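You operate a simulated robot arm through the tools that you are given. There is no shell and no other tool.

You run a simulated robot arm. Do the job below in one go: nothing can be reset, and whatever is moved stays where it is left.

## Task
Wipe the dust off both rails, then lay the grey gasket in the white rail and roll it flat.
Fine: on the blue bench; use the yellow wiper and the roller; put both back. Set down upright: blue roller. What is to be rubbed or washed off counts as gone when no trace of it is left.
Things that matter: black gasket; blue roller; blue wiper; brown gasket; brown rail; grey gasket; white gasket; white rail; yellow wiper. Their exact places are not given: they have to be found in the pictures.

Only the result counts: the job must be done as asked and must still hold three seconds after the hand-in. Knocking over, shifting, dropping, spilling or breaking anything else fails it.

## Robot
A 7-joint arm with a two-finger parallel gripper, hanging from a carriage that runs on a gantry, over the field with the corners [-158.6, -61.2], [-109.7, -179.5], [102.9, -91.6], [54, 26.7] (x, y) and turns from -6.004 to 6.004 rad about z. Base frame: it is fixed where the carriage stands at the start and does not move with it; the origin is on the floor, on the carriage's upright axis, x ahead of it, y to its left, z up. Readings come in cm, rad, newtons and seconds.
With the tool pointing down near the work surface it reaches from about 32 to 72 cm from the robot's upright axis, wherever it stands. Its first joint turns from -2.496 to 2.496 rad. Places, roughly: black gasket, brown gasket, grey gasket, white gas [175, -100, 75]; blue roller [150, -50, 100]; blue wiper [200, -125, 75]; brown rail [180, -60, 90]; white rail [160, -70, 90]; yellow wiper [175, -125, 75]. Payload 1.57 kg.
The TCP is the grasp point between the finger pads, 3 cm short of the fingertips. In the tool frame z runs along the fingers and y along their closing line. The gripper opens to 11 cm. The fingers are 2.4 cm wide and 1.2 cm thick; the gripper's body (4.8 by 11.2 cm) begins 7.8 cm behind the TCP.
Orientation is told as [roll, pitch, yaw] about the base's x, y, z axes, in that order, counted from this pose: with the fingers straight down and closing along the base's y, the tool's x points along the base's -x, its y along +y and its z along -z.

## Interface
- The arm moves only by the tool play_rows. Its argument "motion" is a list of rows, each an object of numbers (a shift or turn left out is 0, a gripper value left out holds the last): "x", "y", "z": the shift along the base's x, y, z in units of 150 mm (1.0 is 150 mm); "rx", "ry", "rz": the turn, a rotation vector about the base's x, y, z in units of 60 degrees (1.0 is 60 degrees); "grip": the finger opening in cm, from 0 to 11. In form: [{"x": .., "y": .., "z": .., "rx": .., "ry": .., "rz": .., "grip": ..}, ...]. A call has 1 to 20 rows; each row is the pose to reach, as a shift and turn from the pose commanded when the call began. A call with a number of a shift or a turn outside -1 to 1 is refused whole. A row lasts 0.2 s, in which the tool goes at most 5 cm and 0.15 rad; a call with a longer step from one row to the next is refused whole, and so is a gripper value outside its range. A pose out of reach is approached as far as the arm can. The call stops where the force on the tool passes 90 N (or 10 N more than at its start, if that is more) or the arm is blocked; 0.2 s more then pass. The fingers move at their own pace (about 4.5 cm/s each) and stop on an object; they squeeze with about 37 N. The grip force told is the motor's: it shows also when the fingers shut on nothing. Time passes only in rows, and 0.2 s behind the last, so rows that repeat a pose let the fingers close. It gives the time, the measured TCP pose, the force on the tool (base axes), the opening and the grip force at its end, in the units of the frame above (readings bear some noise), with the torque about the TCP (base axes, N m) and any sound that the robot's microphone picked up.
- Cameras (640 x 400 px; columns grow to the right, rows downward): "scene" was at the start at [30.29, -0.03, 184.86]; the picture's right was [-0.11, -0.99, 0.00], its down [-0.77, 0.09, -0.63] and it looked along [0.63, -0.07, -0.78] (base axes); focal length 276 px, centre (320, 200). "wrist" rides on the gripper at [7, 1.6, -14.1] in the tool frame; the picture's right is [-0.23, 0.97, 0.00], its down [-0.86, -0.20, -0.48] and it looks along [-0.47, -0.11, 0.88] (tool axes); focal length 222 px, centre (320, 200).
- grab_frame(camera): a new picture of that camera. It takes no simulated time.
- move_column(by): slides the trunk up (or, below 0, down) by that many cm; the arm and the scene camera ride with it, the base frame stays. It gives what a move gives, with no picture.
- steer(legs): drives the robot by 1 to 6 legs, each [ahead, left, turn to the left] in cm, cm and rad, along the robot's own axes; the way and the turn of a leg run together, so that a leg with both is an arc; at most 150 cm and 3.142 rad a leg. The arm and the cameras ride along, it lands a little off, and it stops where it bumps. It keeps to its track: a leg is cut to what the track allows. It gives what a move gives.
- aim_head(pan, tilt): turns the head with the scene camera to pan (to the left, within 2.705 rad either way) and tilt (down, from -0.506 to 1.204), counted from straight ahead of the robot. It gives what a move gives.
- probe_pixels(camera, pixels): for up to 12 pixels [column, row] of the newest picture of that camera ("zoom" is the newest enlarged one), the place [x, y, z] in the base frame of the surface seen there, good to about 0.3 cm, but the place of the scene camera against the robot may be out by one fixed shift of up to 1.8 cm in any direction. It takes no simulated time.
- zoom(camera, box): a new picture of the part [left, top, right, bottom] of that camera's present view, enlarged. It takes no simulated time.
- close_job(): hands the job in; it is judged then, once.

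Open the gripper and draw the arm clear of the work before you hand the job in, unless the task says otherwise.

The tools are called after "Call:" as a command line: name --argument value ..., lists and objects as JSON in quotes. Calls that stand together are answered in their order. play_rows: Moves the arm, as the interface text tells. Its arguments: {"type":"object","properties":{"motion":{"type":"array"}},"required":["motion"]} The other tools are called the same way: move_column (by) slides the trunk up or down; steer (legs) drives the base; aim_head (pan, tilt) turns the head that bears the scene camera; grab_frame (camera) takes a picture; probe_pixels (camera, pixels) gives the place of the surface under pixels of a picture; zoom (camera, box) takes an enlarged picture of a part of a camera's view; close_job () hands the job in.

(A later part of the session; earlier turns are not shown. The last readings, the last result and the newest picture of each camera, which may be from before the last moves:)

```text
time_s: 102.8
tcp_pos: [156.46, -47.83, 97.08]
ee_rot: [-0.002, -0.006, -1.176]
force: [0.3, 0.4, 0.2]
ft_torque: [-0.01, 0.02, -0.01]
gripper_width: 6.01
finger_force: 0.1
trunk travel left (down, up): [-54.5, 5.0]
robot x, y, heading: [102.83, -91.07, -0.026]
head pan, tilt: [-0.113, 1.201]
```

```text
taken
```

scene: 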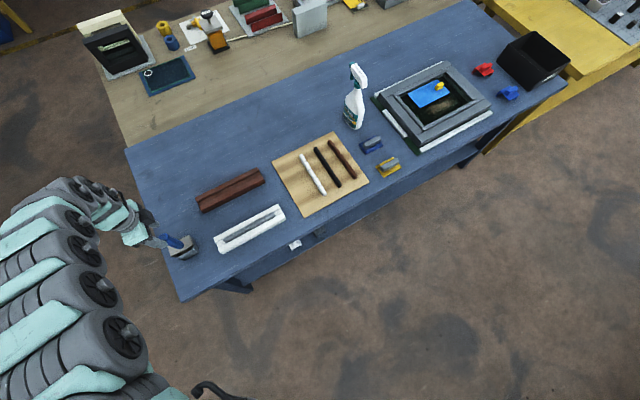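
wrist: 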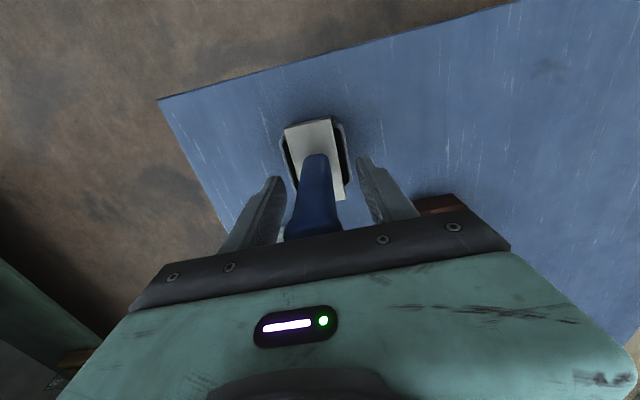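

The handle is between the fingers. I close the grip.

Call:
play_rows --motion '[{"grip": 3.2}, {"grip": 3.2}, {"grip": 0}, {"grip": 0}, {"grip": 0}]'

Call:
grab_frame --camera "wrist"

```text
time_s: 104.0
tcp_pos: [156.43, -47.81, 97.23]
ee_rot: [0.001, -0.006, -1.176]
force: [-1.0, 0.0, 0.6]
ft_torque: [0.02, -0.01, -0.02]
gripper_width: 2.88
finger_force: 36.9
trunk travel left (down, up): [-54.5, 5.0]
robot x, y, heading: [103.03, -91.34, -0.022]
head pan, tilt: [-0.113, 1.201]
```

```text
taken
```

wrist: 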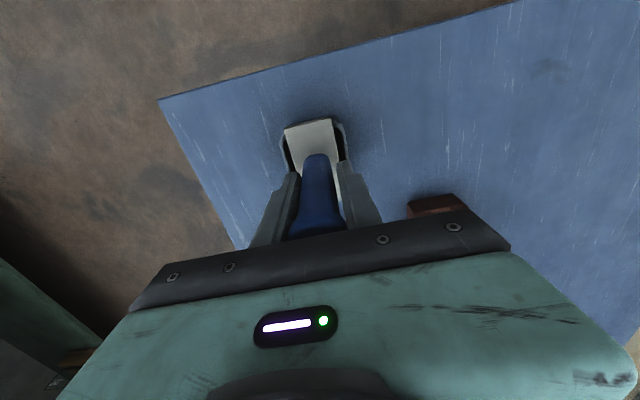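

Held at 2.88 cm. I lift straight up 3 cm first, watching the force, then more.

Call:
play_rows --motion '[{"z": 0.05}, {"z": 0.12}, {"z": 0.2}, {"z": 0.2}]'

Call:
zoom --camera "scene" --box '[130, 200, 230, 280]'

```text
time_s: 105.0
tcp_pos: [156.52, -48.23, 100.38]
ee_rot: [0.0, -0.007, -1.178]
force: [0.1, 0.6, -0.7]
ft_torque: [-0.01, -0.02, 0.0]
gripper_width: 2.88
finger_force: 36.9
trunk travel left (down, up): [-54.5, 5.0]
robot x, y, heading: [102.88, -91.11, -0.024]
head pan, tilt: [-0.113, 1.201]
```

```text
5.00 times, centred on (180, 240) of scene
```

zoom: 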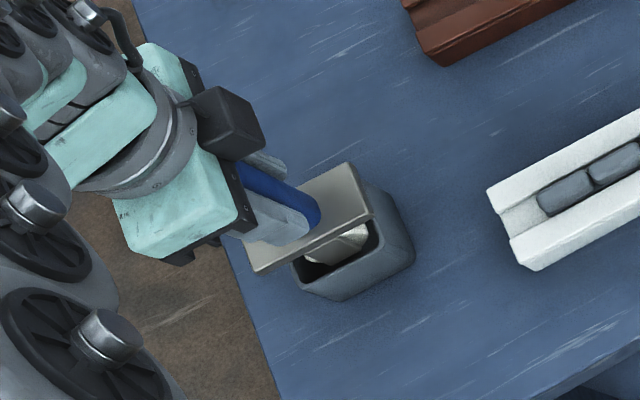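

It comes out of the cup smoothly; a light roller drum shows beneath the plate. I lift on to z≈107.

Call:
play_rows --motion '[{"z": 0.12}, {"z": 0.25}, {"z": 0.38}, {"z": 0.47}, {"z": 0.47}]'

Call:
zoom --camera "scene" --box '[130, 180, 250, 276]'

```text
time_s: 106.2
tcp_pos: [156.42, -48.06, 107.6]
ee_rot: [0.0, -0.007, -1.174]
force: [-0.5, 0.1, -1.5]
ft_torque: [-0.01, -0.03, 0.0]
gripper_width: 2.89
finger_force: 37.7
trunk travel left (down, up): [-54.5, 5.0]
robot x, y, heading: [102.71, -90.99, -0.023]
head pan, tilt: [-0.113, 1.201]
```

```text
4.17 times, centred on (190, 228) of scene
```

zoom: 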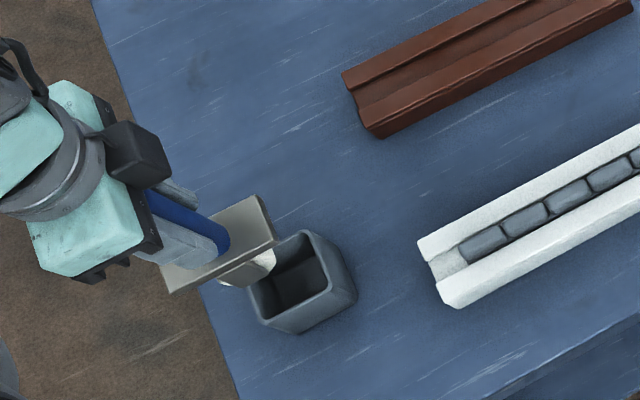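

The drum sits under the plate. I zoom in tightly to see which way its axle lies.

Call:
zoom --camera "scene" --box '[165, 220, 225, 265]'

Call:
probe_pixels --camera "zoom" --pixels '[[255, 325], [330, 300], [290, 330], [235, 260], [180, 320], [360, 300], [500, 300], [440, 330], [310, 390], [470, 225], [400, 250], [560, 370]]'

Call:
grab_frame --camera "wrist"

```text
8.89 times, centred on (195, 242) of scene
```

zoom: 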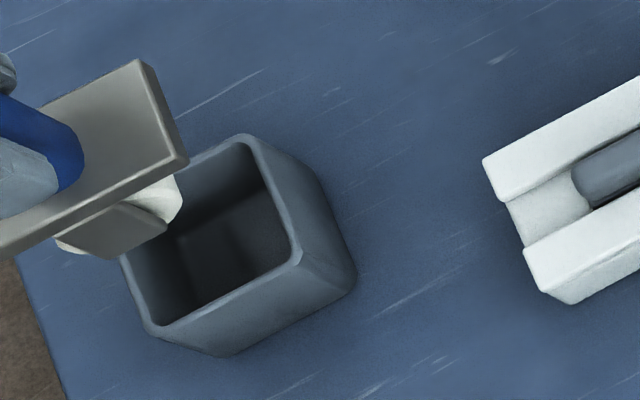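

```text
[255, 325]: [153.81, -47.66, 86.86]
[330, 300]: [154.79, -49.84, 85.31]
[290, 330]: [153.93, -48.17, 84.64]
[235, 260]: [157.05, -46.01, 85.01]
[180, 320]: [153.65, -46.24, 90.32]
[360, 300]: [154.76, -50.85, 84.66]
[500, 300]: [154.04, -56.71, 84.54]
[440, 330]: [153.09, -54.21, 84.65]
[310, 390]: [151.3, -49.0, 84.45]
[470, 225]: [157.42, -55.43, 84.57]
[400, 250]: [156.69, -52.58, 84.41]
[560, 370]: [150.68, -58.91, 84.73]
```

```text
taken
```

wrist: 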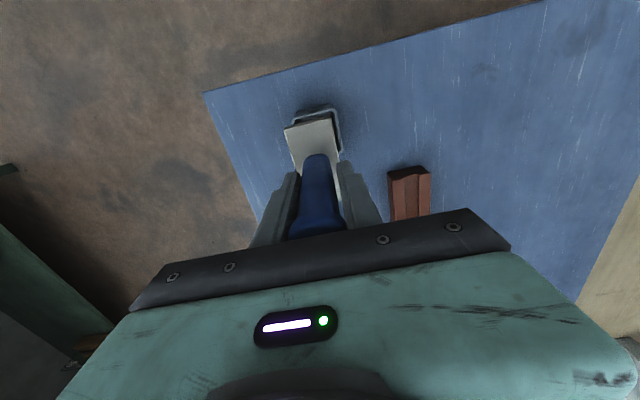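

The drum's axle points across (n) and it rolls along s, the same line as the rail, so no turn is needed. I probe the drum's underside to estimate its depth below the hand.

Call:
zoom --camera "scene" --box '[160, 225, 200, 255]'

Call:
probe_pixels --camera "zoom" --pixels '[[190, 320], [200, 300], [320, 260], [345, 240], [355, 215], [300, 270], [260, 290], [230, 260], [280, 240], [300, 90], [340, 170], [150, 295]]'

```text
13.33 times, centred on (180, 240) of scene
```

zoom: 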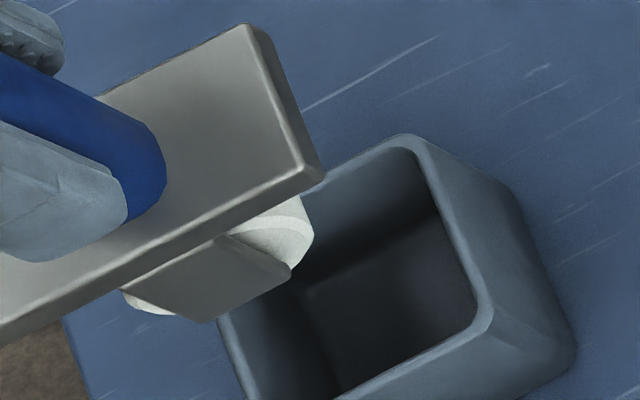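

```text
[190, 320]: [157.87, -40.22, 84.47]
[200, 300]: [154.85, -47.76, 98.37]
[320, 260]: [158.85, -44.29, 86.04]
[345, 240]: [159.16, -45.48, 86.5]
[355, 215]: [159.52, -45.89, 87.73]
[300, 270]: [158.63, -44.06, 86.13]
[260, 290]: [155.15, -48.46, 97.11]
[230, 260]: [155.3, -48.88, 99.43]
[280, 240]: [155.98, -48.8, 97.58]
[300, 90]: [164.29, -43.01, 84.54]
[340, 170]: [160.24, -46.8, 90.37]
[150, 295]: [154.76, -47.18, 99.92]
```

The picture shows a cheek with the white drum sticking out on both sides along s, about 11 cm below the grasp point. I carry the roller over to the beginning of the gasket (s≈116.5, n≈121).

Call:
play_rows --motion '[{"y": -0.15}, {"y": -0.35}, {"y": -0.55}, {"y": -0.75}, {"y": -0.885}, {"y": -0.885}]'

Call:
grab_frame --camera "wrist"

Call:
zoom --camera "scene" --box '[150, 170, 310, 290]'

```text
time_s: 107.7
tcp_pos: [157.02, -60.96, 106.78]
ee_rot: [-0.002, -0.007, -1.176]
force: [0.2, -0.2, -2.4]
ft_torque: [0.0, 0.0, 0.01]
gripper_width: 2.9
finger_force: 36.7
out of reach, approached as far as the arm can: row 4, 5, 6
trunk travel left (down, up): [-54.5, 5.0]
robot x, y, heading: [102.96, -91.13, -0.024]
head pan, tilt: [-0.113, 1.201]
```

```text
taken
```

wrist: 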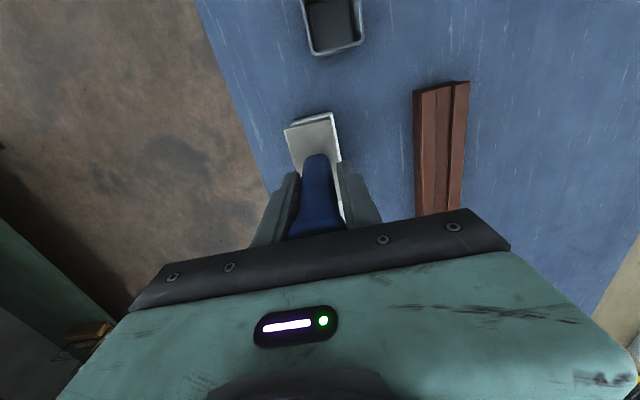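

```text
3.33 times, centred on (230, 230) of scene
```

zoom: 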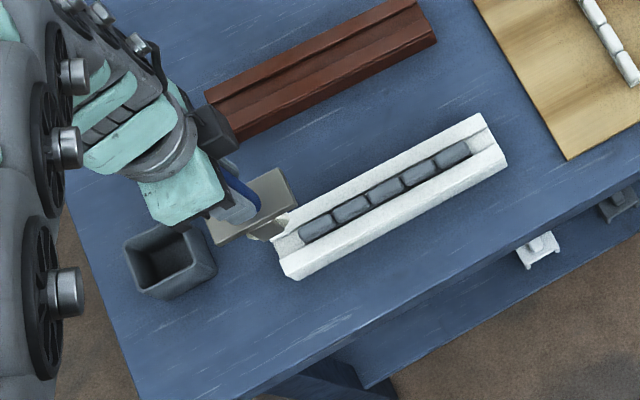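

The arm is at the near limit of its reach here. I shift the carriage back about 5 cm and 10 cm to the left along the bench to give the arm a comfortable stretch; the roller hangs clear of everything (drum bottom z≈95.6).

Call:
steer --legs '[[-8.6, 7.2, 0]]'

Call:
grab_frame --camera "scene"

```text
time_s: 108.9
tcp_pos: [148.39, -53.4, 106.7]
ee_rot: [-0.002, -0.008, -1.178]
force: [-0.5, 0.2, -2.2]
ft_torque: [0.01, -0.01, -0.04]
gripper_width: 2.9
finger_force: 37.1
trunk travel left (down, up): [-54.5, 5.0]
robot x, y, heading: [94.2, -84.04, -0.022]
head pan, tilt: [-0.113, 1.201]
```

```text
taken
```

scene: 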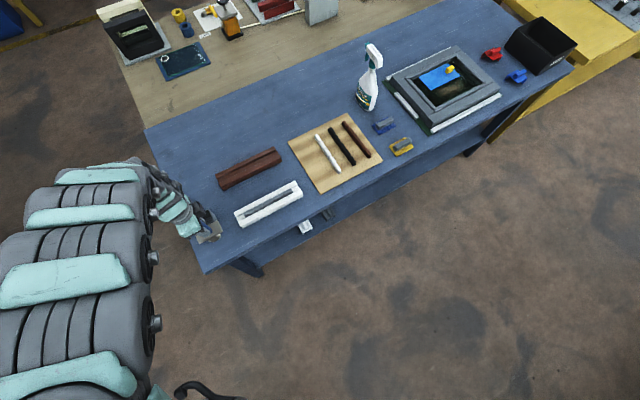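

Now at (148.4,-53.4). I move the roller out to (156.4,-61.3), above the first end of the gasket.

Call:
play_rows --motion '[{"x": 0.13, "y": -0.13}, {"x": 0.26, "y": -0.26}, {"x": 0.4, "y": -0.4}, {"x": 0.532, "y": -0.529}, {"x": 0.532, "y": -0.529}]'

Call:
zoom --camera "scene" --box '[170, 140, 330, 260]'

Call:
grab_frame --camera "wrist"

```text
time_s: 110.1
tcp_pos: [156.45, -61.44, 106.63]
ee_rot: [-0.002, -0.007, -1.178]
force: [0.1, 0.3, -1.9]
ft_torque: [0.02, -0.02, 0.03]
gripper_width: 2.88
finger_force: 37.4
trunk travel left (down, up): [-54.5, 5.0]
robot x, y, heading: [94.24, -84.21, -0.023]
head pan, tilt: [-0.113, 1.201]
```

```text
3.33 times, centred on (250, 200) of scene
```

zoom: 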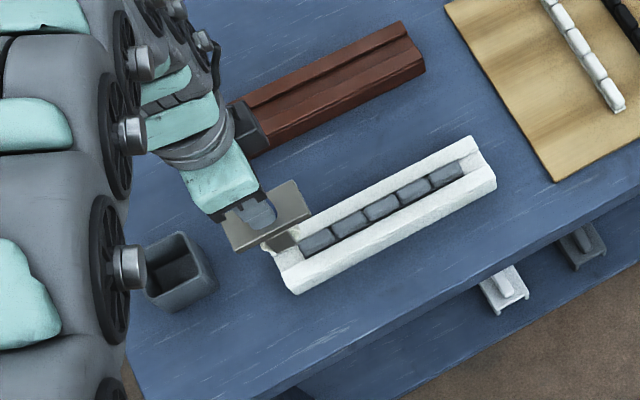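

```text
taken
```

wrist: 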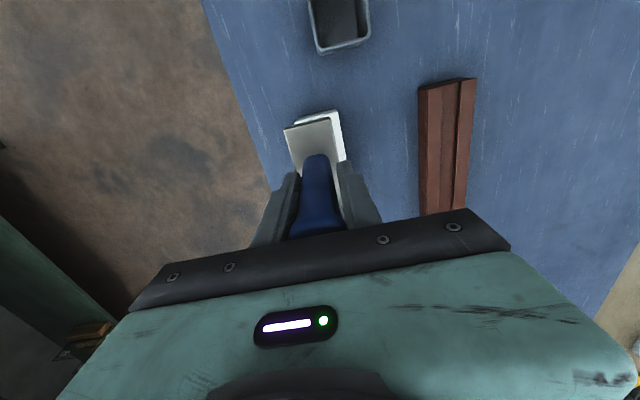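

The arm moves freely now. I probe the plate's edges against the rail to centre the drum over the groove.

Call:
zoom --camera "wrist" --box '[260, 90, 380, 190]'

Call:
probe_pixels --camera "wrist" --pixels '[[287, 130], [331, 119], [290, 145], [336, 135], [293, 160], [340, 155], [310, 125], [335, 112], [300, 118], [343, 150]]'

```text
4.00 times, centred on (320, 140) of wrist
```

zoom: 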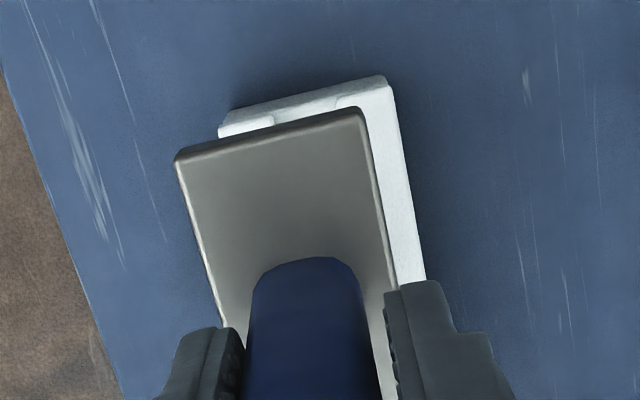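

```text
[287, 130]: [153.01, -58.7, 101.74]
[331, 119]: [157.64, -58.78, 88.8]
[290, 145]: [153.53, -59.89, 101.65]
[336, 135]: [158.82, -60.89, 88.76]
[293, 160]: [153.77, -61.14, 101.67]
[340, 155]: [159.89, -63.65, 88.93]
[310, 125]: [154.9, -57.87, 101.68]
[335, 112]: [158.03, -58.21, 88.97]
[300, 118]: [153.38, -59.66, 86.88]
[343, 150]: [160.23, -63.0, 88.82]
```

I probe the plate's edges exactly in the enlarged picture.

Call:
probe_pixels --camera "zoom" --pixels '[[182, 165], [358, 118], [200, 240], [372, 200], [215, 300], [382, 265], [225, 128], [382, 88], [398, 130], [412, 200]]'

```text
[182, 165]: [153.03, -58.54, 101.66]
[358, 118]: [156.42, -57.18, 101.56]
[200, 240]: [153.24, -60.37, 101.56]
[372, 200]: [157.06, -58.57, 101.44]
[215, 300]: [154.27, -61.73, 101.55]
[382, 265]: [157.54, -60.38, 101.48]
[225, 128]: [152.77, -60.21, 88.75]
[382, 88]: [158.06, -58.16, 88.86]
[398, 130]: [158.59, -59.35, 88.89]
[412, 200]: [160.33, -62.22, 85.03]
```

The plate's centre (n≈120.7) matches the groove (120.8). I shift 3 cm further along the gasket and lower toward it, expecting contact at z≈101–102.

Call:
play_rows --motion '[{"x": 0.077, "y": -0.185}, {"x": 0.077, "y": -0.185, "z": -0.1}, {"x": 0.077, "y": -0.185, "z": -0.2}, {"x": 0.077, "y": -0.185, "z": -0.25}, {"x": 0.077, "y": -0.185, "z": -0.28}, {"x": 0.077, "y": -0.185, "z": -0.28}]'

Call:
zoom --camera "scene" --box '[200, 160, 300, 235]'

```text
time_s: 111.5
tcp_pos: [157.58, -64.15, 102.44]
ee_rot: [-0.002, -0.008, -1.176]
force: [0.5, 0.0, -1.6]
ft_torque: [-0.04, -0.01, -0.01]
gripper_width: 2.88
finger_force: 37.2
trunk travel left (down, up): [-54.5, 5.0]
robot x, y, heading: [94.31, -84.29, -0.03]
head pan, tilt: [-0.113, 1.201]
```

```text
5.33 times, centred on (250, 198) of scene
```

zoom: 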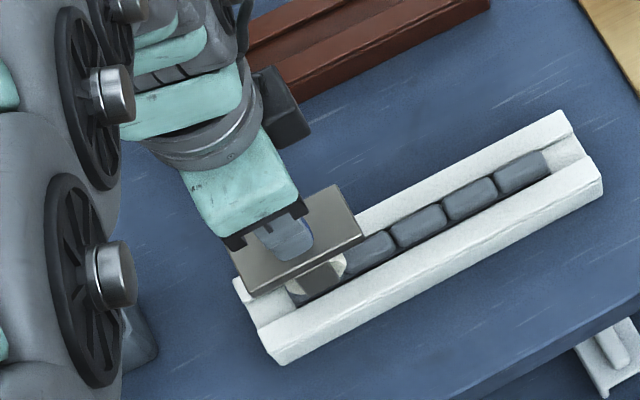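

The drum is just above the gasket. I lower in small steps to feel the contact.

Call:
play_rows --motion '[{"z": -0.02}, {"z": -0.04}, {"z": -0.05}, {"z": -0.05}]'

```text
time_s: 112.5
tcp_pos: [157.54, -64.11, 101.76]
ee_rot: [-0.002, -0.007, -1.177]
force: [0.1, 0.0, 0.2]
ft_torque: [0.0, 0.0, 0.03]
gripper_width: 2.89
finger_force: 37.2
trunk travel left (down, up): [-54.5, 5.0]
robot x, y, heading: [93.94, -84.18, -0.025]
head pan, tilt: [-0.113, 1.201]
```

Possibly starting to touch. I go down a little more.

Call:
play_rows --motion '[{"z": -0.01}, {"z": -0.02}, {"z": -0.02}]'

```text
time_s: 113.3
tcp_pos: [157.77, -64.31, 101.64]
ee_rot: [0.0, -0.007, -1.176]
force: [-4.8, -2.5, 28.7]
ft_torque: [-0.22, 0.6, 0.01]
gripper_width: 2.91
finger_force: 37.1
trunk travel left (down, up): [-54.5, 5.0]
robot x, y, heading: [93.98, -84.27, -0.028]
head pan, tilt: [-0.113, 1.201]
```

Contact with 29 N on the gasket top. I roll back gently to the gasket's first end, then look.

Call:
play_rows --motion '[{"x": -0.02, "y": 0.049}, {"x": -0.041, "y": 0.099}, {"x": -0.061, "y": 0.148}, {"x": -0.061, "y": 0.148}]'

Call:
zoom --camera "scene" --box '[200, 160, 300, 235]'

```text
time_s: 114.3
tcp_pos: [156.82, -61.99, 101.65]
ee_rot: [0.001, -0.007, -1.176]
force: [-1.4, -0.8, 22.4]
ft_torque: [-0.05, 0.11, 0.0]
gripper_width: 2.9
finger_force: 37.9
trunk travel left (down, up): [-54.5, 5.0]
robot x, y, heading: [94.34, -83.89, -0.025]
head pan, tilt: [-0.113, 1.201]
```

```text
5.33 times, centred on (250, 198) of scene
```

zoom: 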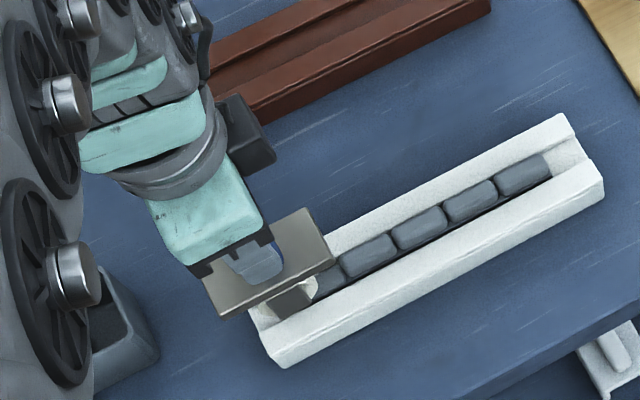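

Force holds at 22 N. Now I roll along the gasket toward the far end in even steps.

Call:
play_rows --motion '[{"x": 0.033, "y": -0.079}, {"x": 0.065, "y": -0.158}, {"x": 0.098, "y": -0.237}, {"x": 0.13, "y": -0.315}, {"x": 0.163, "y": -0.394}, {"x": 0.196, "y": -0.473}, {"x": 0.228, "y": -0.552}, {"x": 0.261, "y": -0.631}, {"x": 0.261, "y": -0.631}]'

Call:
zoom --camera "scene" --box '[200, 160, 300, 235]'

Call:
grab_frame --camera "wrist"

```text
time_s: 116.3
tcp_pos: [160.74, -71.56, 101.52]
ee_rot: [-0.001, -0.007, -1.177]
force: [0.0, 0.1, 12.4]
ft_torque: [-0.05, 0.01, 0.03]
gripper_width: 2.9
finger_force: 36.8
trunk travel left (down, up): [-54.5, 5.0]
robot x, y, heading: [93.98, -83.43, -0.027]
head pan, tilt: [-0.113, 1.201]
```

```text
5.33 times, centred on (250, 198) of scene
```

zoom: 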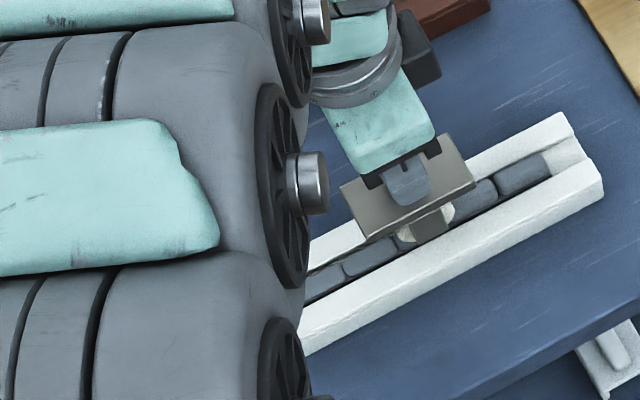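

```text
taken
```

wrist: 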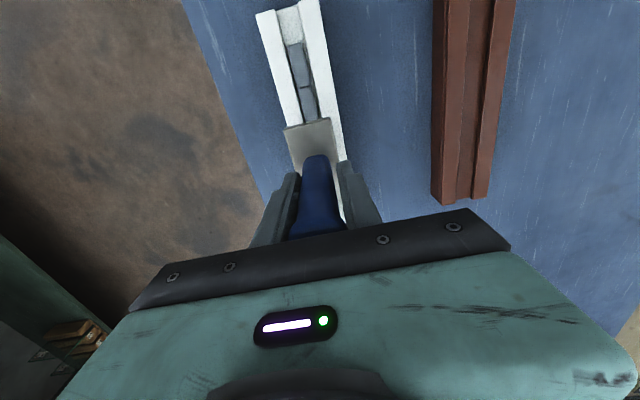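

I zoom on the part already rolled to see whether its height has changed.

Call:
zoom --camera "wrist" --box '[240, 0, 360, 130]'

Call:
probe_pixels --camera "zoom" --pixels '[[280, 60], [310, 170], [320, 230], [350, 320], [295, 200], [335, 200], [270, 200], [380, 200], [230, 200]]'

```text
3.08 times, centred on (300, 65) of wrist
```

zoom: 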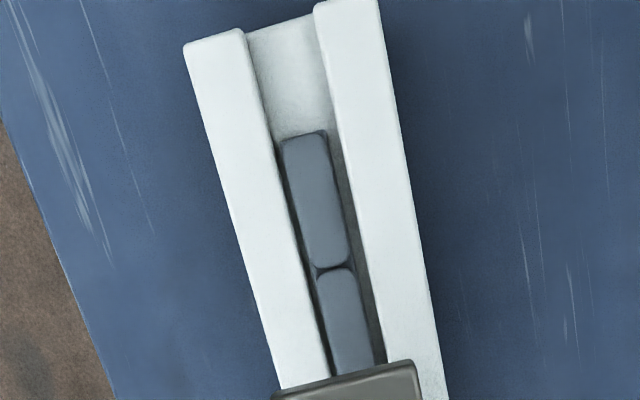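

```text
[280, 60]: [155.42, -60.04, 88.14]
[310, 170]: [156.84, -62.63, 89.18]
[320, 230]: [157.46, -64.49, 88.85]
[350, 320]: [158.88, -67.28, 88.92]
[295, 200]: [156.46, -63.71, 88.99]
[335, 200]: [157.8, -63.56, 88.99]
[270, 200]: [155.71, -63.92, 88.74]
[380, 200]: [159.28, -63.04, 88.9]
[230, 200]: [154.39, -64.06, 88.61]
```

The rolled part now reads z≈88.95, close to the lips at 88.8. I compare with the part still ahead of the drum.

Call:
zoom --camera "scene" --box '[200, 160, 300, 235]'

Call:
probe_pixels --camera "zoom" --pixels '[[525, 172], [485, 193], [475, 200], [540, 165], [540, 140], [570, 185], [370, 258], [330, 280], [350, 268], [345, 240], [400, 280], [575, 155]]'

```text
5.33 times, centred on (250, 198) of scene
```

zoom: 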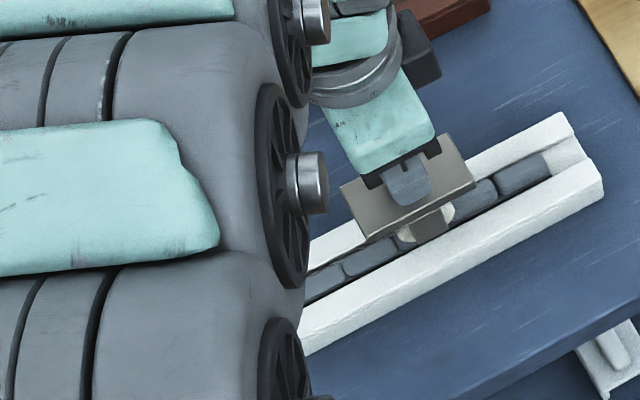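

```text
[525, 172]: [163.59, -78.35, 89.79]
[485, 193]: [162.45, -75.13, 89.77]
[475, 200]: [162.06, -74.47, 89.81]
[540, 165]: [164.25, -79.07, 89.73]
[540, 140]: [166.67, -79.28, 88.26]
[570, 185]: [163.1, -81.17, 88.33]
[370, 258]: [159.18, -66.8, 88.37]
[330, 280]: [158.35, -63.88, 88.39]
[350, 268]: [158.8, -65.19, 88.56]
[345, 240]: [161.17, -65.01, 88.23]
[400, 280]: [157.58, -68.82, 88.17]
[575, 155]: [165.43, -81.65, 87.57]
```

Clear: unrolled blocks stand 1.5 cm above the lips, rolled ones are flush. I continue the roll to the far end, pressing 0.1 cm more to keep the force up.

Call:
play_rows --motion '[{"x": 0.033, "y": -0.079, "z": -0.007}, {"x": 0.065, "y": -0.158, "z": -0.007}, {"x": 0.098, "y": -0.237, "z": -0.007}, {"x": 0.13, "y": -0.315, "z": -0.007}, {"x": 0.163, "y": -0.394, "z": -0.007}, {"x": 0.196, "y": -0.473, "z": -0.007}, {"x": 0.216, "y": -0.522, "z": -0.007}, {"x": 0.216, "y": -0.522, "z": -0.007}]'

Call:
grab_frame --camera "wrist"

Call:
zoom --camera "wrist" --box '[220, 0, 380, 140]'

```text
time_s: 118.1
tcp_pos: [163.65, -79.56, 101.39]
ee_rot: [-0.005, -0.007, -1.177]
force: [0.1, 0.2, -1.3]
ft_torque: [0.0, 0.03, 0.0]
gripper_width: 2.88
finger_force: 36.9
trunk travel left (down, up): [-54.5, 5.0]
robot x, y, heading: [93.99, -83.96, -0.026]
head pan, tilt: [-0.113, 1.201]
```

```text
taken
```

wrist: 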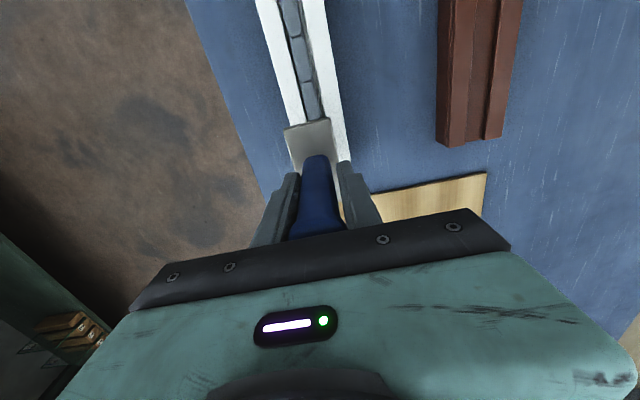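

```text
2.86 times, centred on (300, 70) of wrist
```

zoom: 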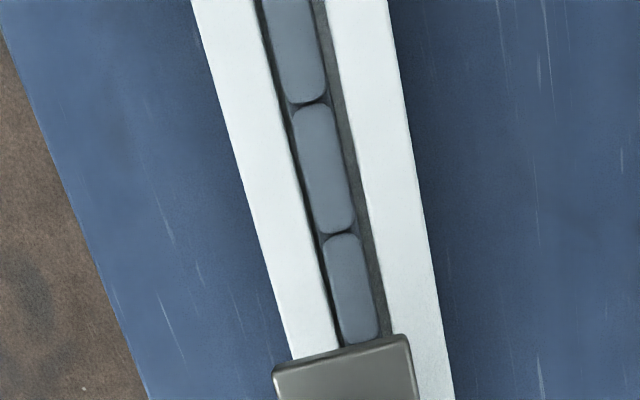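

No force at the end: the last block appears pressed down too. I look at it from the scene camera.

Call:
zoom --camera "scene" --box '[200, 150, 320, 240]'

```text
4.44 times, centred on (260, 195) of scene
```

zoom: 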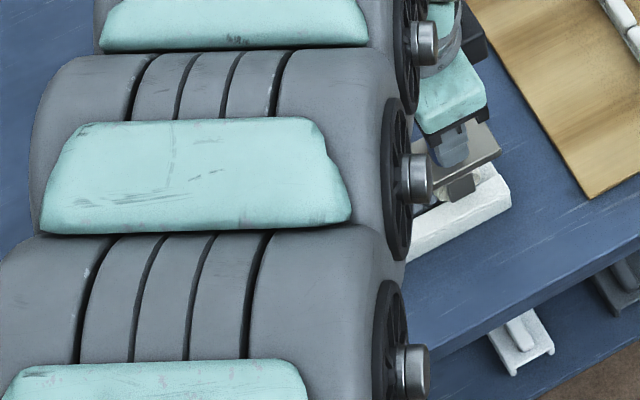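

The arm hides it. I lift 3 cm and move 6 cm further along so that the wrist camera can see the whole gasket.

Call:
play_rows --motion '[{"z": 0.1}, {"z": 0.2}, {"z": 0.2, "x": 0.05, "y": -0.12}, {"z": 0.2, "x": 0.1, "y": -0.245}, {"z": 0.2, "x": 0.153, "y": -0.37}, {"z": 0.2, "x": 0.153, "y": -0.37}]'

Call:
zoom --camera "wrist" --box '[220, 0, 380, 140]'

Call:
probe_pixels --camera "zoom" --pixels '[[260, 40], [285, 120], [300, 170], [310, 220], [320, 260], [325, 285], [335, 310], [370, 200], [260, 200], [345, 330]]'

```text
time_s: 119.5
tcp_pos: [165.98, -84.88, 104.25]
ee_rot: [-0.003, -0.006, -1.176]
force: [0.9, 0.0, -1.9]
ft_torque: [0.04, 0.01, 0.0]
gripper_width: 2.92
finger_force: 37.4
trunk travel left (down, up): [-54.5, 5.0]
robot x, y, heading: [94.0, -83.88, -0.02]
head pan, tilt: [-0.113, 1.201]
```

```text
2.86 times, centred on (300, 70) of wrist
```

zoom: 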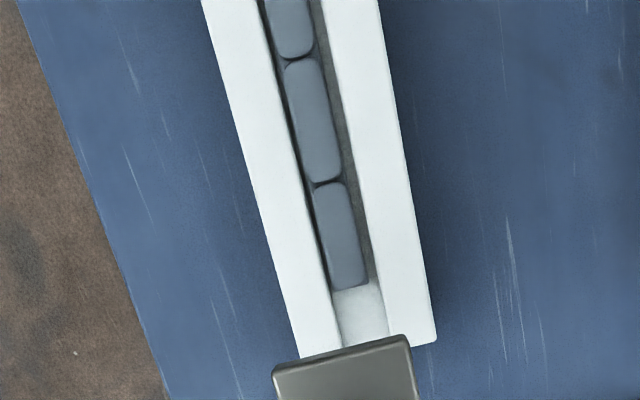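

```text
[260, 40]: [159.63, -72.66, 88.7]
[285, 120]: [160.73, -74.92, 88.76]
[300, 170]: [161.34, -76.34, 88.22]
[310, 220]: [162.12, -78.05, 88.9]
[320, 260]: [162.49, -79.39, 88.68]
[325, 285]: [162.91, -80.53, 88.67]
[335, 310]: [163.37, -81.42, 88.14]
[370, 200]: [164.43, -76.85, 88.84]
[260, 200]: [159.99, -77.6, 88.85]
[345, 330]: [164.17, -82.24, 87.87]
```

All visible blocks are now flush with the lips (z≈88.8). I rise to z≈107 and move back halfway so the wrist camera can check the first blocks too.

Call:
play_rows --motion '[{"z": 0.1}, {"z": 0.19}, {"z": 0.19, "x": -0.06, "y": 0.15}, {"z": 0.19, "x": -0.13, "y": 0.31}, {"z": 0.19, "x": -0.2, "y": 0.48}, {"z": 0.19, "x": -0.27, "y": 0.65}, {"z": 0.19, "x": -0.33, "y": 0.8}, {"z": 0.19, "x": -0.33, "y": 0.8}]'

Call:
zoom --camera "wrist" --box '[220, 0, 380, 140]'

Call:
probe_pixels --camera "zoom" --pixels '[[260, 40], [285, 120], [300, 170], [310, 220], [320, 260], [325, 285], [335, 310], [370, 200], [260, 200], [345, 330]]'

Call:
zoom --camera "scene" --box '[200, 150, 320, 240]'

```text
time_s: 121.3
tcp_pos: [160.86, -72.78, 107.28]
ee_rot: [0.0, -0.007, -1.176]
force: [0.2, -1.1, -1.7]
ft_torque: [-0.03, 0.03, -0.01]
gripper_width: 2.91
finger_force: 36.8
trunk travel left (down, up): [-54.5, 5.0]
robot x, y, heading: [93.8, -83.78, -0.029]
head pan, tilt: [-0.113, 1.201]
```

```text
2.86 times, centred on (300, 70) of wrist
```

zoom: 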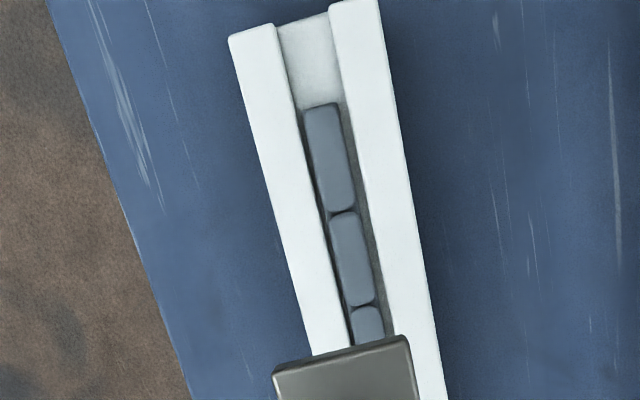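

```text
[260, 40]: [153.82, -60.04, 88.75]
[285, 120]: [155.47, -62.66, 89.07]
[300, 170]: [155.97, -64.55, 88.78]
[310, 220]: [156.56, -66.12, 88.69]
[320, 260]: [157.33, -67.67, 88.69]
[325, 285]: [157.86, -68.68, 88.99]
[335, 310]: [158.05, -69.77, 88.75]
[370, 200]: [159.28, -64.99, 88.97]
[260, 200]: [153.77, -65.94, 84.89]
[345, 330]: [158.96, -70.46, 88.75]
```

```text
4.44 times, centred on (260, 195) of scene
```

zoom: 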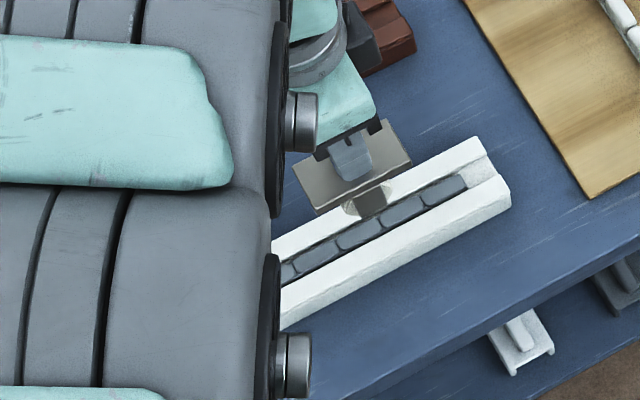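

The gasket lies flush in the picture. I probe exactly on the blocks to confirm.

Call:
zoom --camera "wrist" --box '[220, 0, 380, 140]'

Call:
probe_pixels --camera "zoom" --pixels '[[322, 120], [326, 145], [332, 175], [337, 198], [345, 230], [350, 255], [357, 285], [366, 325], [310, 60], [365, 100]]'

```text
2.86 times, centred on (300, 70) of wrist
```

zoom: 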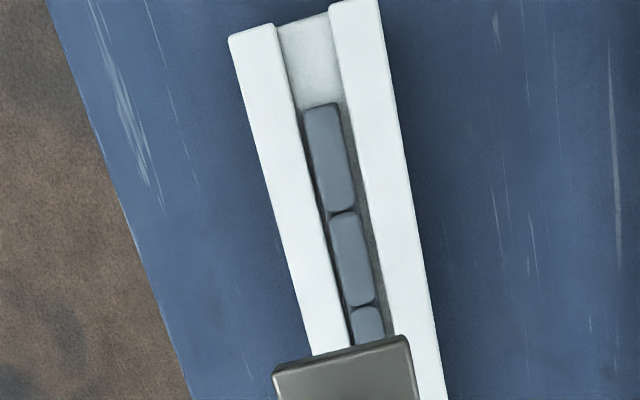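

```text
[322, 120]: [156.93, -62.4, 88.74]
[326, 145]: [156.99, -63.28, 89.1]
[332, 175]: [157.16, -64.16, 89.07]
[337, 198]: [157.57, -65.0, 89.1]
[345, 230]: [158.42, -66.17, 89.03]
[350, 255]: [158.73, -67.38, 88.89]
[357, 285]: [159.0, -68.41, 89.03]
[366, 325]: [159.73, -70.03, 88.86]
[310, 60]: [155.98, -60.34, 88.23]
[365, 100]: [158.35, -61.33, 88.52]
```

All blocks read 88.8–89.1, uniformly flat. Now I take the roller back to above its cup at (156.43,-47.85).

Call:
play_rows --motion '[{"x": -0.03, "y": 0.16, "z": 0.03}, {"x": -0.06, "y": 0.33, "z": 0.06}, {"x": -0.09, "y": 0.5, "z": 0.06}, {"x": -0.12, "y": 0.67, "z": 0.06}, {"x": -0.148, "y": 0.83, "z": 0.06}, {"x": -0.148, "y": 0.83, "z": 0.06}]'

Call:
play_rows --motion '[{"x": -0.03, "y": 0.16}, {"x": -0.06, "y": 0.33}, {"x": -0.09, "y": 0.5}, {"x": -0.12, "y": 0.67}, {"x": -0.148, "y": 0.83}, {"x": -0.148, "y": 0.83}]'

Call:
grab_frame --camera "wrist"

Call:
grab_frame --camera "scene"

```text
time_s: 122.7
tcp_pos: [158.84, -60.37, 108.09]
ee_rot: [-0.002, -0.006, -1.176]
force: [-0.6, 1.2, -1.2]
ft_torque: [-0.01, -0.01, -0.02]
gripper_width: 2.88
finger_force: 36.9
trunk travel left (down, up): [-54.5, 5.0]
robot x, y, heading: [94.39, -83.76, -0.023]
head pan, tilt: [-0.113, 1.201]
```

```text
time_s: 124.1
tcp_pos: [156.67, -47.96, 108.41]
ee_rot: [-0.003, -0.007, -1.177]
force: [-0.4, -0.3, -1.6]
ft_torque: [-0.01, -0.03, 0.01]
gripper_width: 2.89
finger_force: 37.2
trunk travel left (down, up): [-54.5, 5.0]
robot x, y, heading: [94.07, -83.96, -0.02]
head pan, tilt: [-0.113, 1.201]
```

```text
taken
```

wrist: 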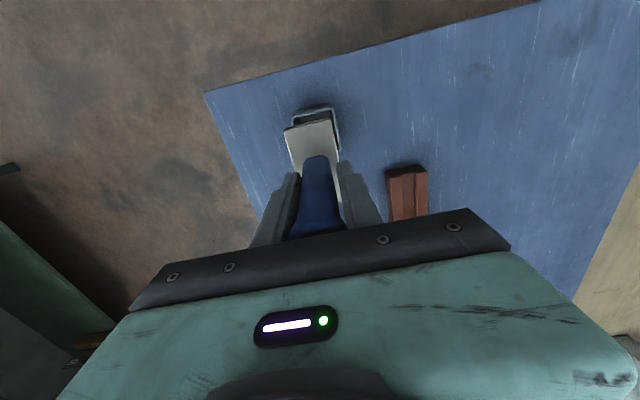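

```text
taken
```

scene: 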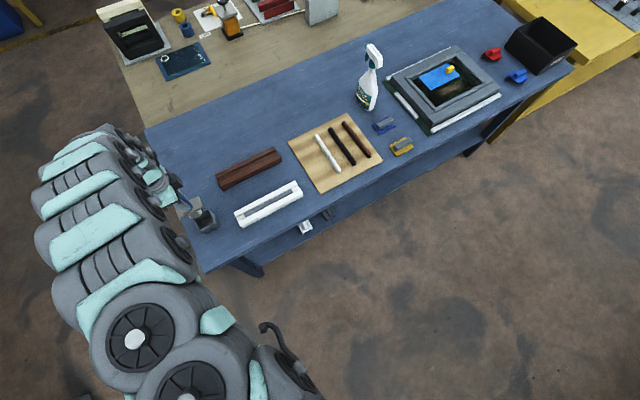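

Above the cup at (156.67,-47.96). I correct by -0.15 cm in x and lower to z≈103, the drum just above the rim, to check alignment.

Call:
play_rows --motion '[{"x": -0.01, "z": -0.1}, {"x": -0.01, "z": -0.2}, {"x": -0.01, "z": -0.3}, {"x": -0.01, "z": -0.35}, {"x": -0.01, "z": -0.35}]'

Call:
zoom --camera "scene" --box '[170, 185, 240, 240]'

Call:
zoom --camera "wrist" --box '[260, 80, 380, 180]'

```text
time_s: 125.3
tcp_pos: [156.62, -47.87, 102.85]
ee_rot: [-0.001, -0.007, -1.175]
force: [0.3, 0.1, -2.2]
ft_torque: [0.0, -0.01, -0.01]
gripper_width: 2.91
finger_force: 37.2
trunk travel left (down, up): [-54.5, 5.0]
robot x, y, heading: [94.32, -83.72, -0.026]
head pan, tilt: [-0.113, 1.201]
```

```text
7.27 times, centred on (205, 212) of scene
```

zoom: 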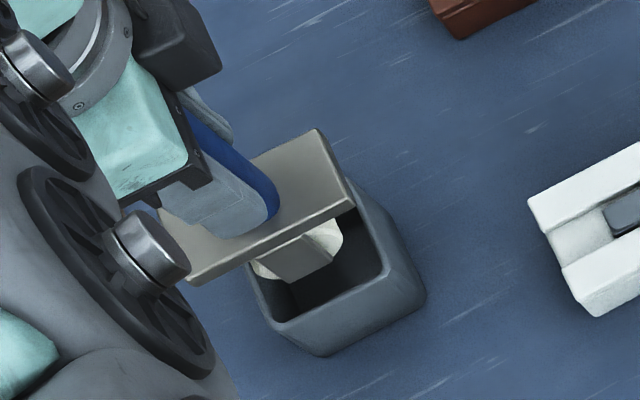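

```text
4.00 times, centred on (320, 130) of wrist
```

zoom: 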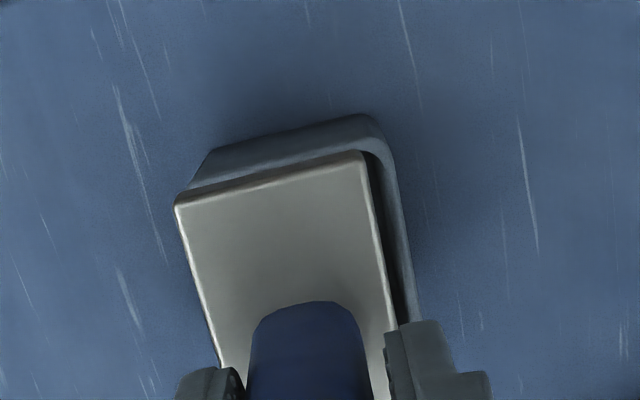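

Alignment looks like it did when lifted out. I lower slowly into the cup, watching the force.

Call:
play_rows --motion '[{"z": -0.05}, {"z": -0.1}, {"z": -0.15}, {"z": -0.18}, {"z": -0.18}]'

Call:
zoom --camera "scene" --box '[170, 185, 240, 240]'

```text
time_s: 126.5
tcp_pos: [156.52, -47.89, 100.18]
ee_rot: [-0.002, -0.005, -1.177]
force: [-0.4, -0.3, -1.0]
ft_torque: [-0.04, 0.02, 0.01]
gripper_width: 2.88
finger_force: 37.3
trunk travel left (down, up): [-54.5, 5.0]
robot x, y, heading: [93.98, -84.29, -0.016]
head pan, tilt: [-0.113, 1.201]
```

```text
7.27 times, centred on (205, 212) of scene
```

zoom: 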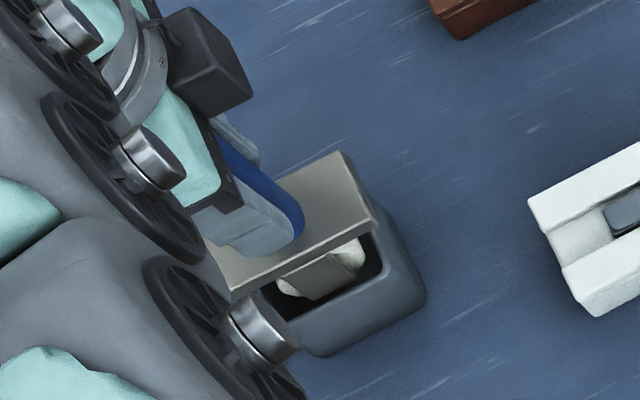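

The drum is inside the cup, no force. I continue down to just above the resting height of z≈97.1.

Call:
play_rows --motion '[{"z": -0.05}, {"z": -0.1}, {"z": -0.15}, {"z": -0.17}, {"z": -0.17}]'

Call:
play_rows --motion '[{"z": -0.01}, {"z": -0.02}, {"z": -0.02}]'

```text
time_s: 127.7
tcp_pos: [156.23, -48.17, 98.0]
ee_rot: [-0.001, -0.009, -1.176]
force: [0.4, 0.8, -1.9]
ft_torque: [0.0, 0.0, -0.01]
gripper_width: 2.91
finger_force: 36.9
out of reach, approached as far as the arm can: row 3, 4, 5
trunk travel left (down, up): [-54.5, 5.0]
robot x, y, heading: [94.25, -83.78, -0.027]
head pan, tilt: [-0.113, 1.201]
```

```text
time_s: 128.5
tcp_pos: [156.08, -48.17, 97.77]
ee_rot: [-0.002, -0.008, -1.176]
force: [-0.1, -0.1, -1.3]
ft_torque: [-0.01, -0.03, -0.01]
gripper_width: 2.89
finger_force: 36.3
trunk travel left (down, up): [-54.5, 5.0]
robot x, y, heading: [94.05, -83.89, -0.026]
head pan, tilt: [-0.113, 1.201]
```

The arm hit its outer reach and drifted 0.4 cm toward the robot. I raise the arm 3 cm, put it back on the exact spot, and do the rest of the lowering with the trunk.

Call:
play_rows --motion '[{"z": 0.05, "x": 0.01, "y": 0.005}, {"z": 0.1, "x": 0.02, "y": 0.01}, {"z": 0.15, "x": 0.025, "y": 0.018}, {"z": 0.2, "x": 0.025, "y": 0.018}, {"z": 0.2, "x": 0.025, "y": 0.018}]'

Call:
move_column --by -2.5

```text
time_s: 129.7
tcp_pos: [156.54, -47.84, 100.66]
ee_rot: [-0.002, -0.007, -1.173]
force: [0.1, 0.6, -0.9]
ft_torque: [-0.01, 0.01, 0.0]
gripper_width: 2.91
finger_force: 37.0
trunk travel left (down, up): [-54.5, 5.0]
robot x, y, heading: [94.01, -83.88, -0.025]
head pan, tilt: [-0.113, 1.201]
```

```text
time_s: 130.4
tcp_pos: [156.72, -47.77, 98.28]
ee_rot: [-0.001, -0.007, -1.177]
force: [-0.2, -0.1, -1.3]
ft_torque: [0.04, 0.0, 0.0]
gripper_width: 2.89
finger_force: 36.4
trunk travel left (down, up): [-52.0, 7.5]
robot x, y, heading: [93.92, -83.77, -0.022]
head pan, tilt: [-0.113, 1.201]
```

Now at the right spot, z 98.3. I lower by small steps to find the seat.

Call:
play_rows --motion '[{"z": -0.02}, {"z": -0.04}, {"z": -0.055}, {"z": -0.055}]'

Call:
play_rows --motion '[{"z": -0.01}, {"z": -0.02}, {"z": -0.02}]'

```text
time_s: 131.4
tcp_pos: [156.61, -47.71, 97.37]
ee_rot: [-0.003, -0.008, -1.178]
force: [-0.1, -0.6, -1.2]
ft_torque: [0.01, 0.0, 0.01]
gripper_width: 2.89
finger_force: 36.3
trunk travel left (down, up): [-52.0, 7.5]
robot x, y, heading: [93.78, -84.01, -0.027]
head pan, tilt: [-0.113, 1.201]
```

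```text
time_s: 132.2
tcp_pos: [156.62, -47.84, 97.13]
ee_rot: [-0.001, -0.007, -1.177]
force: [-0.3, 0.1, -1.0]
ft_torque: [0.0, -0.03, 0.0]
gripper_width: 2.87
finger_force: 37.3
trunk travel left (down, up): [-52.0, 7.5]
robot x, y, heading: [94.29, -83.77, -0.027]
head pan, tilt: [-0.113, 1.201]
```

Call:
play_rows --motion '[{"z": -0.007}, {"z": -0.014}, {"z": -0.014}]'

```text
time_s: 133.0
tcp_pos: [156.71, -47.81, 96.96]
ee_rot: [0.001, -0.008, -1.176]
force: [-2.7, -1.2, 5.9]
ft_torque: [0.21, 0.1, 0.08]
gripper_width: 2.89
finger_force: 37.5
trunk travel left (down, up): [-52.0, 7.5]
robot x, y, heading: [94.3, -83.65, -0.025]
head pan, tilt: [-0.113, 1.201]
```

It touches with about 7 N at z 97.0, matching the original height. I check the view before opening.

Call:
zoom --camera "scene" --box '[170, 185, 250, 245]'

Call:
zoom --camera "wrist" --box '[260, 80, 380, 180]'

```text
6.67 times, centred on (210, 215) of scene
```

zoom: 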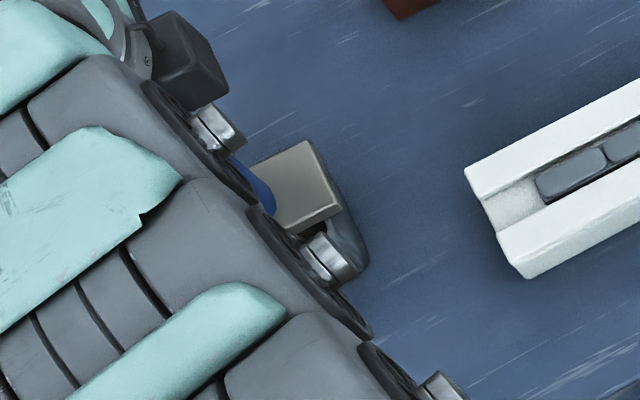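

```text
4.00 times, centred on (320, 130) of wrist
```

zoom: 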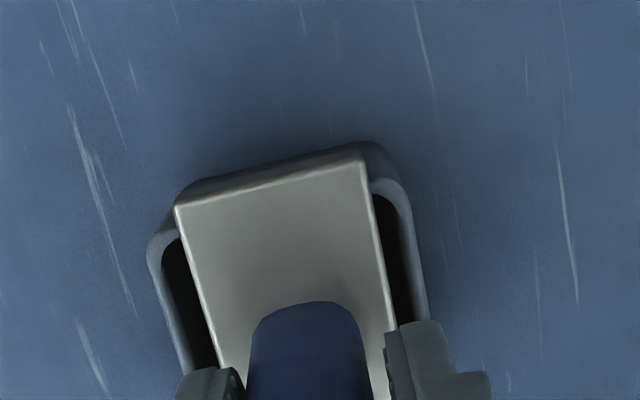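

The plate sits centred on the cup as at the start. I open the fingers and rise straight up off the handle.

Call:
play_rows --motion '[{"grip": 4}, {"grip": 6}, {"grip": 6}, {"grip": 6}, {"z": 0.1}, {"z": 0.3}, {"z": 0.5}, {"z": 0.7}, {"z": 0.8}, {"z": 0.8}]'

Call:
grab_frame --camera "wrist"

```text
time_s: 135.2
tcp_pos: [156.43, -47.84, 108.77]
ee_rot: [-0.003, -0.007, -1.175]
force: [-0.4, -0.2, 0.0]
ft_torque: [0.02, 0.05, 0.0]
gripper_width: 6.01
finger_force: 0.0
trunk travel left (down, up): [-52.0, 7.5]
robot x, y, heading: [94.16, -83.84, -0.024]
head pan, tilt: [-0.113, 1.201]
```

```text
taken
```

wrist: 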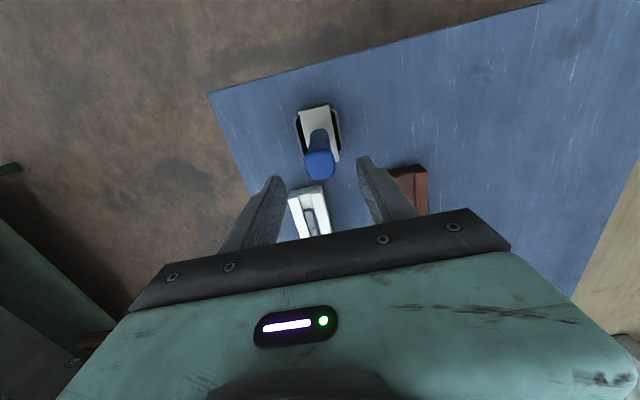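

The roller stands upright in its cup, fingers clear above (tips at z 105.8). I drive the carriage straight back from the bench and look at the whole scene.

Call:
steer --legs '[[-37, -15, 0]]'

Call:
aim_head --pan 0.1 --tilt 0.85

Call:
grab_frame --camera "scene"

```text
time_s: 137.7
tcp_pos: [117.88, -61.87, 108.8]
ee_rot: [-0.002, -0.005, -1.18]
force: [0.2, 0.1, 0.3]
ft_torque: [0.0, 0.02, -0.02]
gripper_width: 5.99
finger_force: 0.0
trunk travel left (down, up): [-52.0, 7.5]
robot x, y, heading: [55.2, -97.87, -0.026]
head pan, tilt: [-0.113, 1.201]
```

```text
time_s: 138.6
tcp_pos: [117.76, -61.81, 108.93]
ee_rot: [-0.003, -0.007, -1.179]
force: [0.1, -0.6, -0.7]
ft_torque: [-0.01, 0.01, -0.02]
gripper_width: 6.01
finger_force: 0.1
trunk travel left (down, up): [-52.0, 7.5]
robot x, y, heading: [55.07, -98.14, -0.023]
head pan, tilt: [0.099, 0.85]
```

```text
taken
```

scene: 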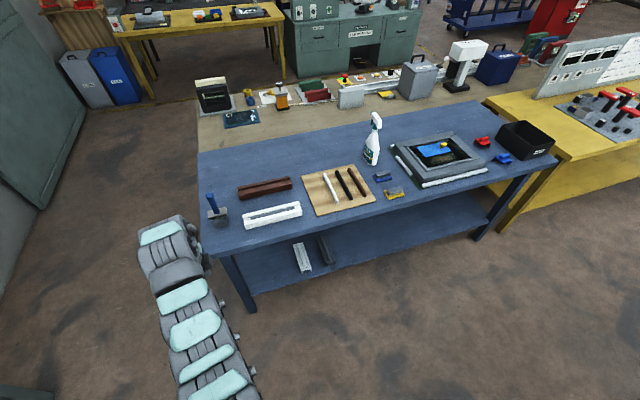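

The arm is clear. I zoom on the rails, the roller and the wipers for a final check.

Call:
zoom --camera "scene" --box '[195, 165, 315, 240]'

Call:
zoom --camera "scene" --box '[230, 170, 310, 225]'

Call:
zoom --camera "scene" --box '[300, 150, 420, 225]'

```text
5.33 times, centred on (255, 202) of scene
```

zoom: 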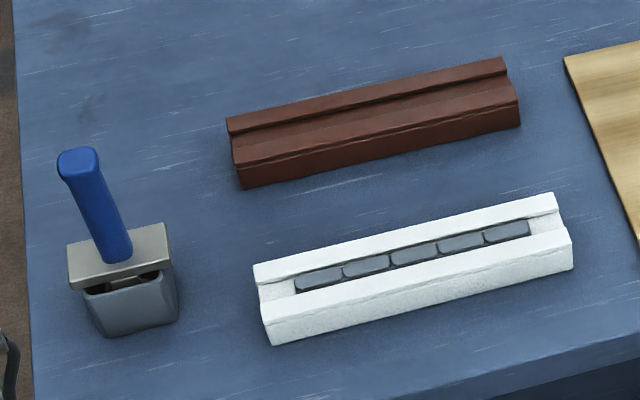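

```text
7.27 times, centred on (270, 198) of scene
```

zoom: 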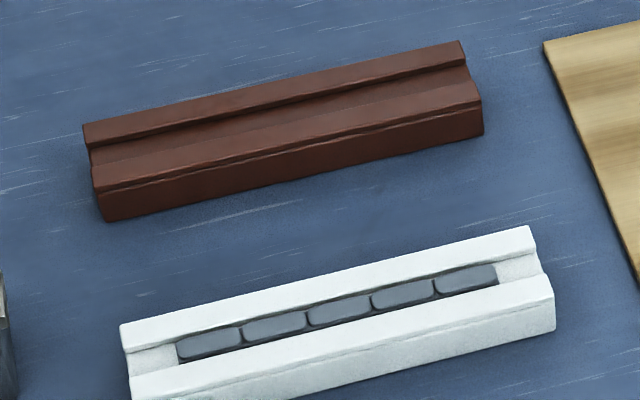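

```text
5.33 times, centred on (360, 188) of scene
```

zoom: 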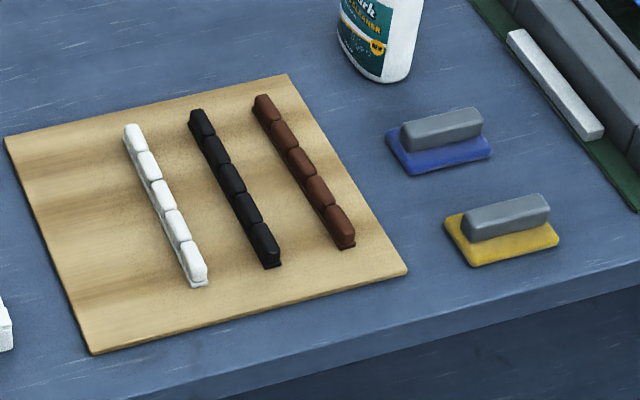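

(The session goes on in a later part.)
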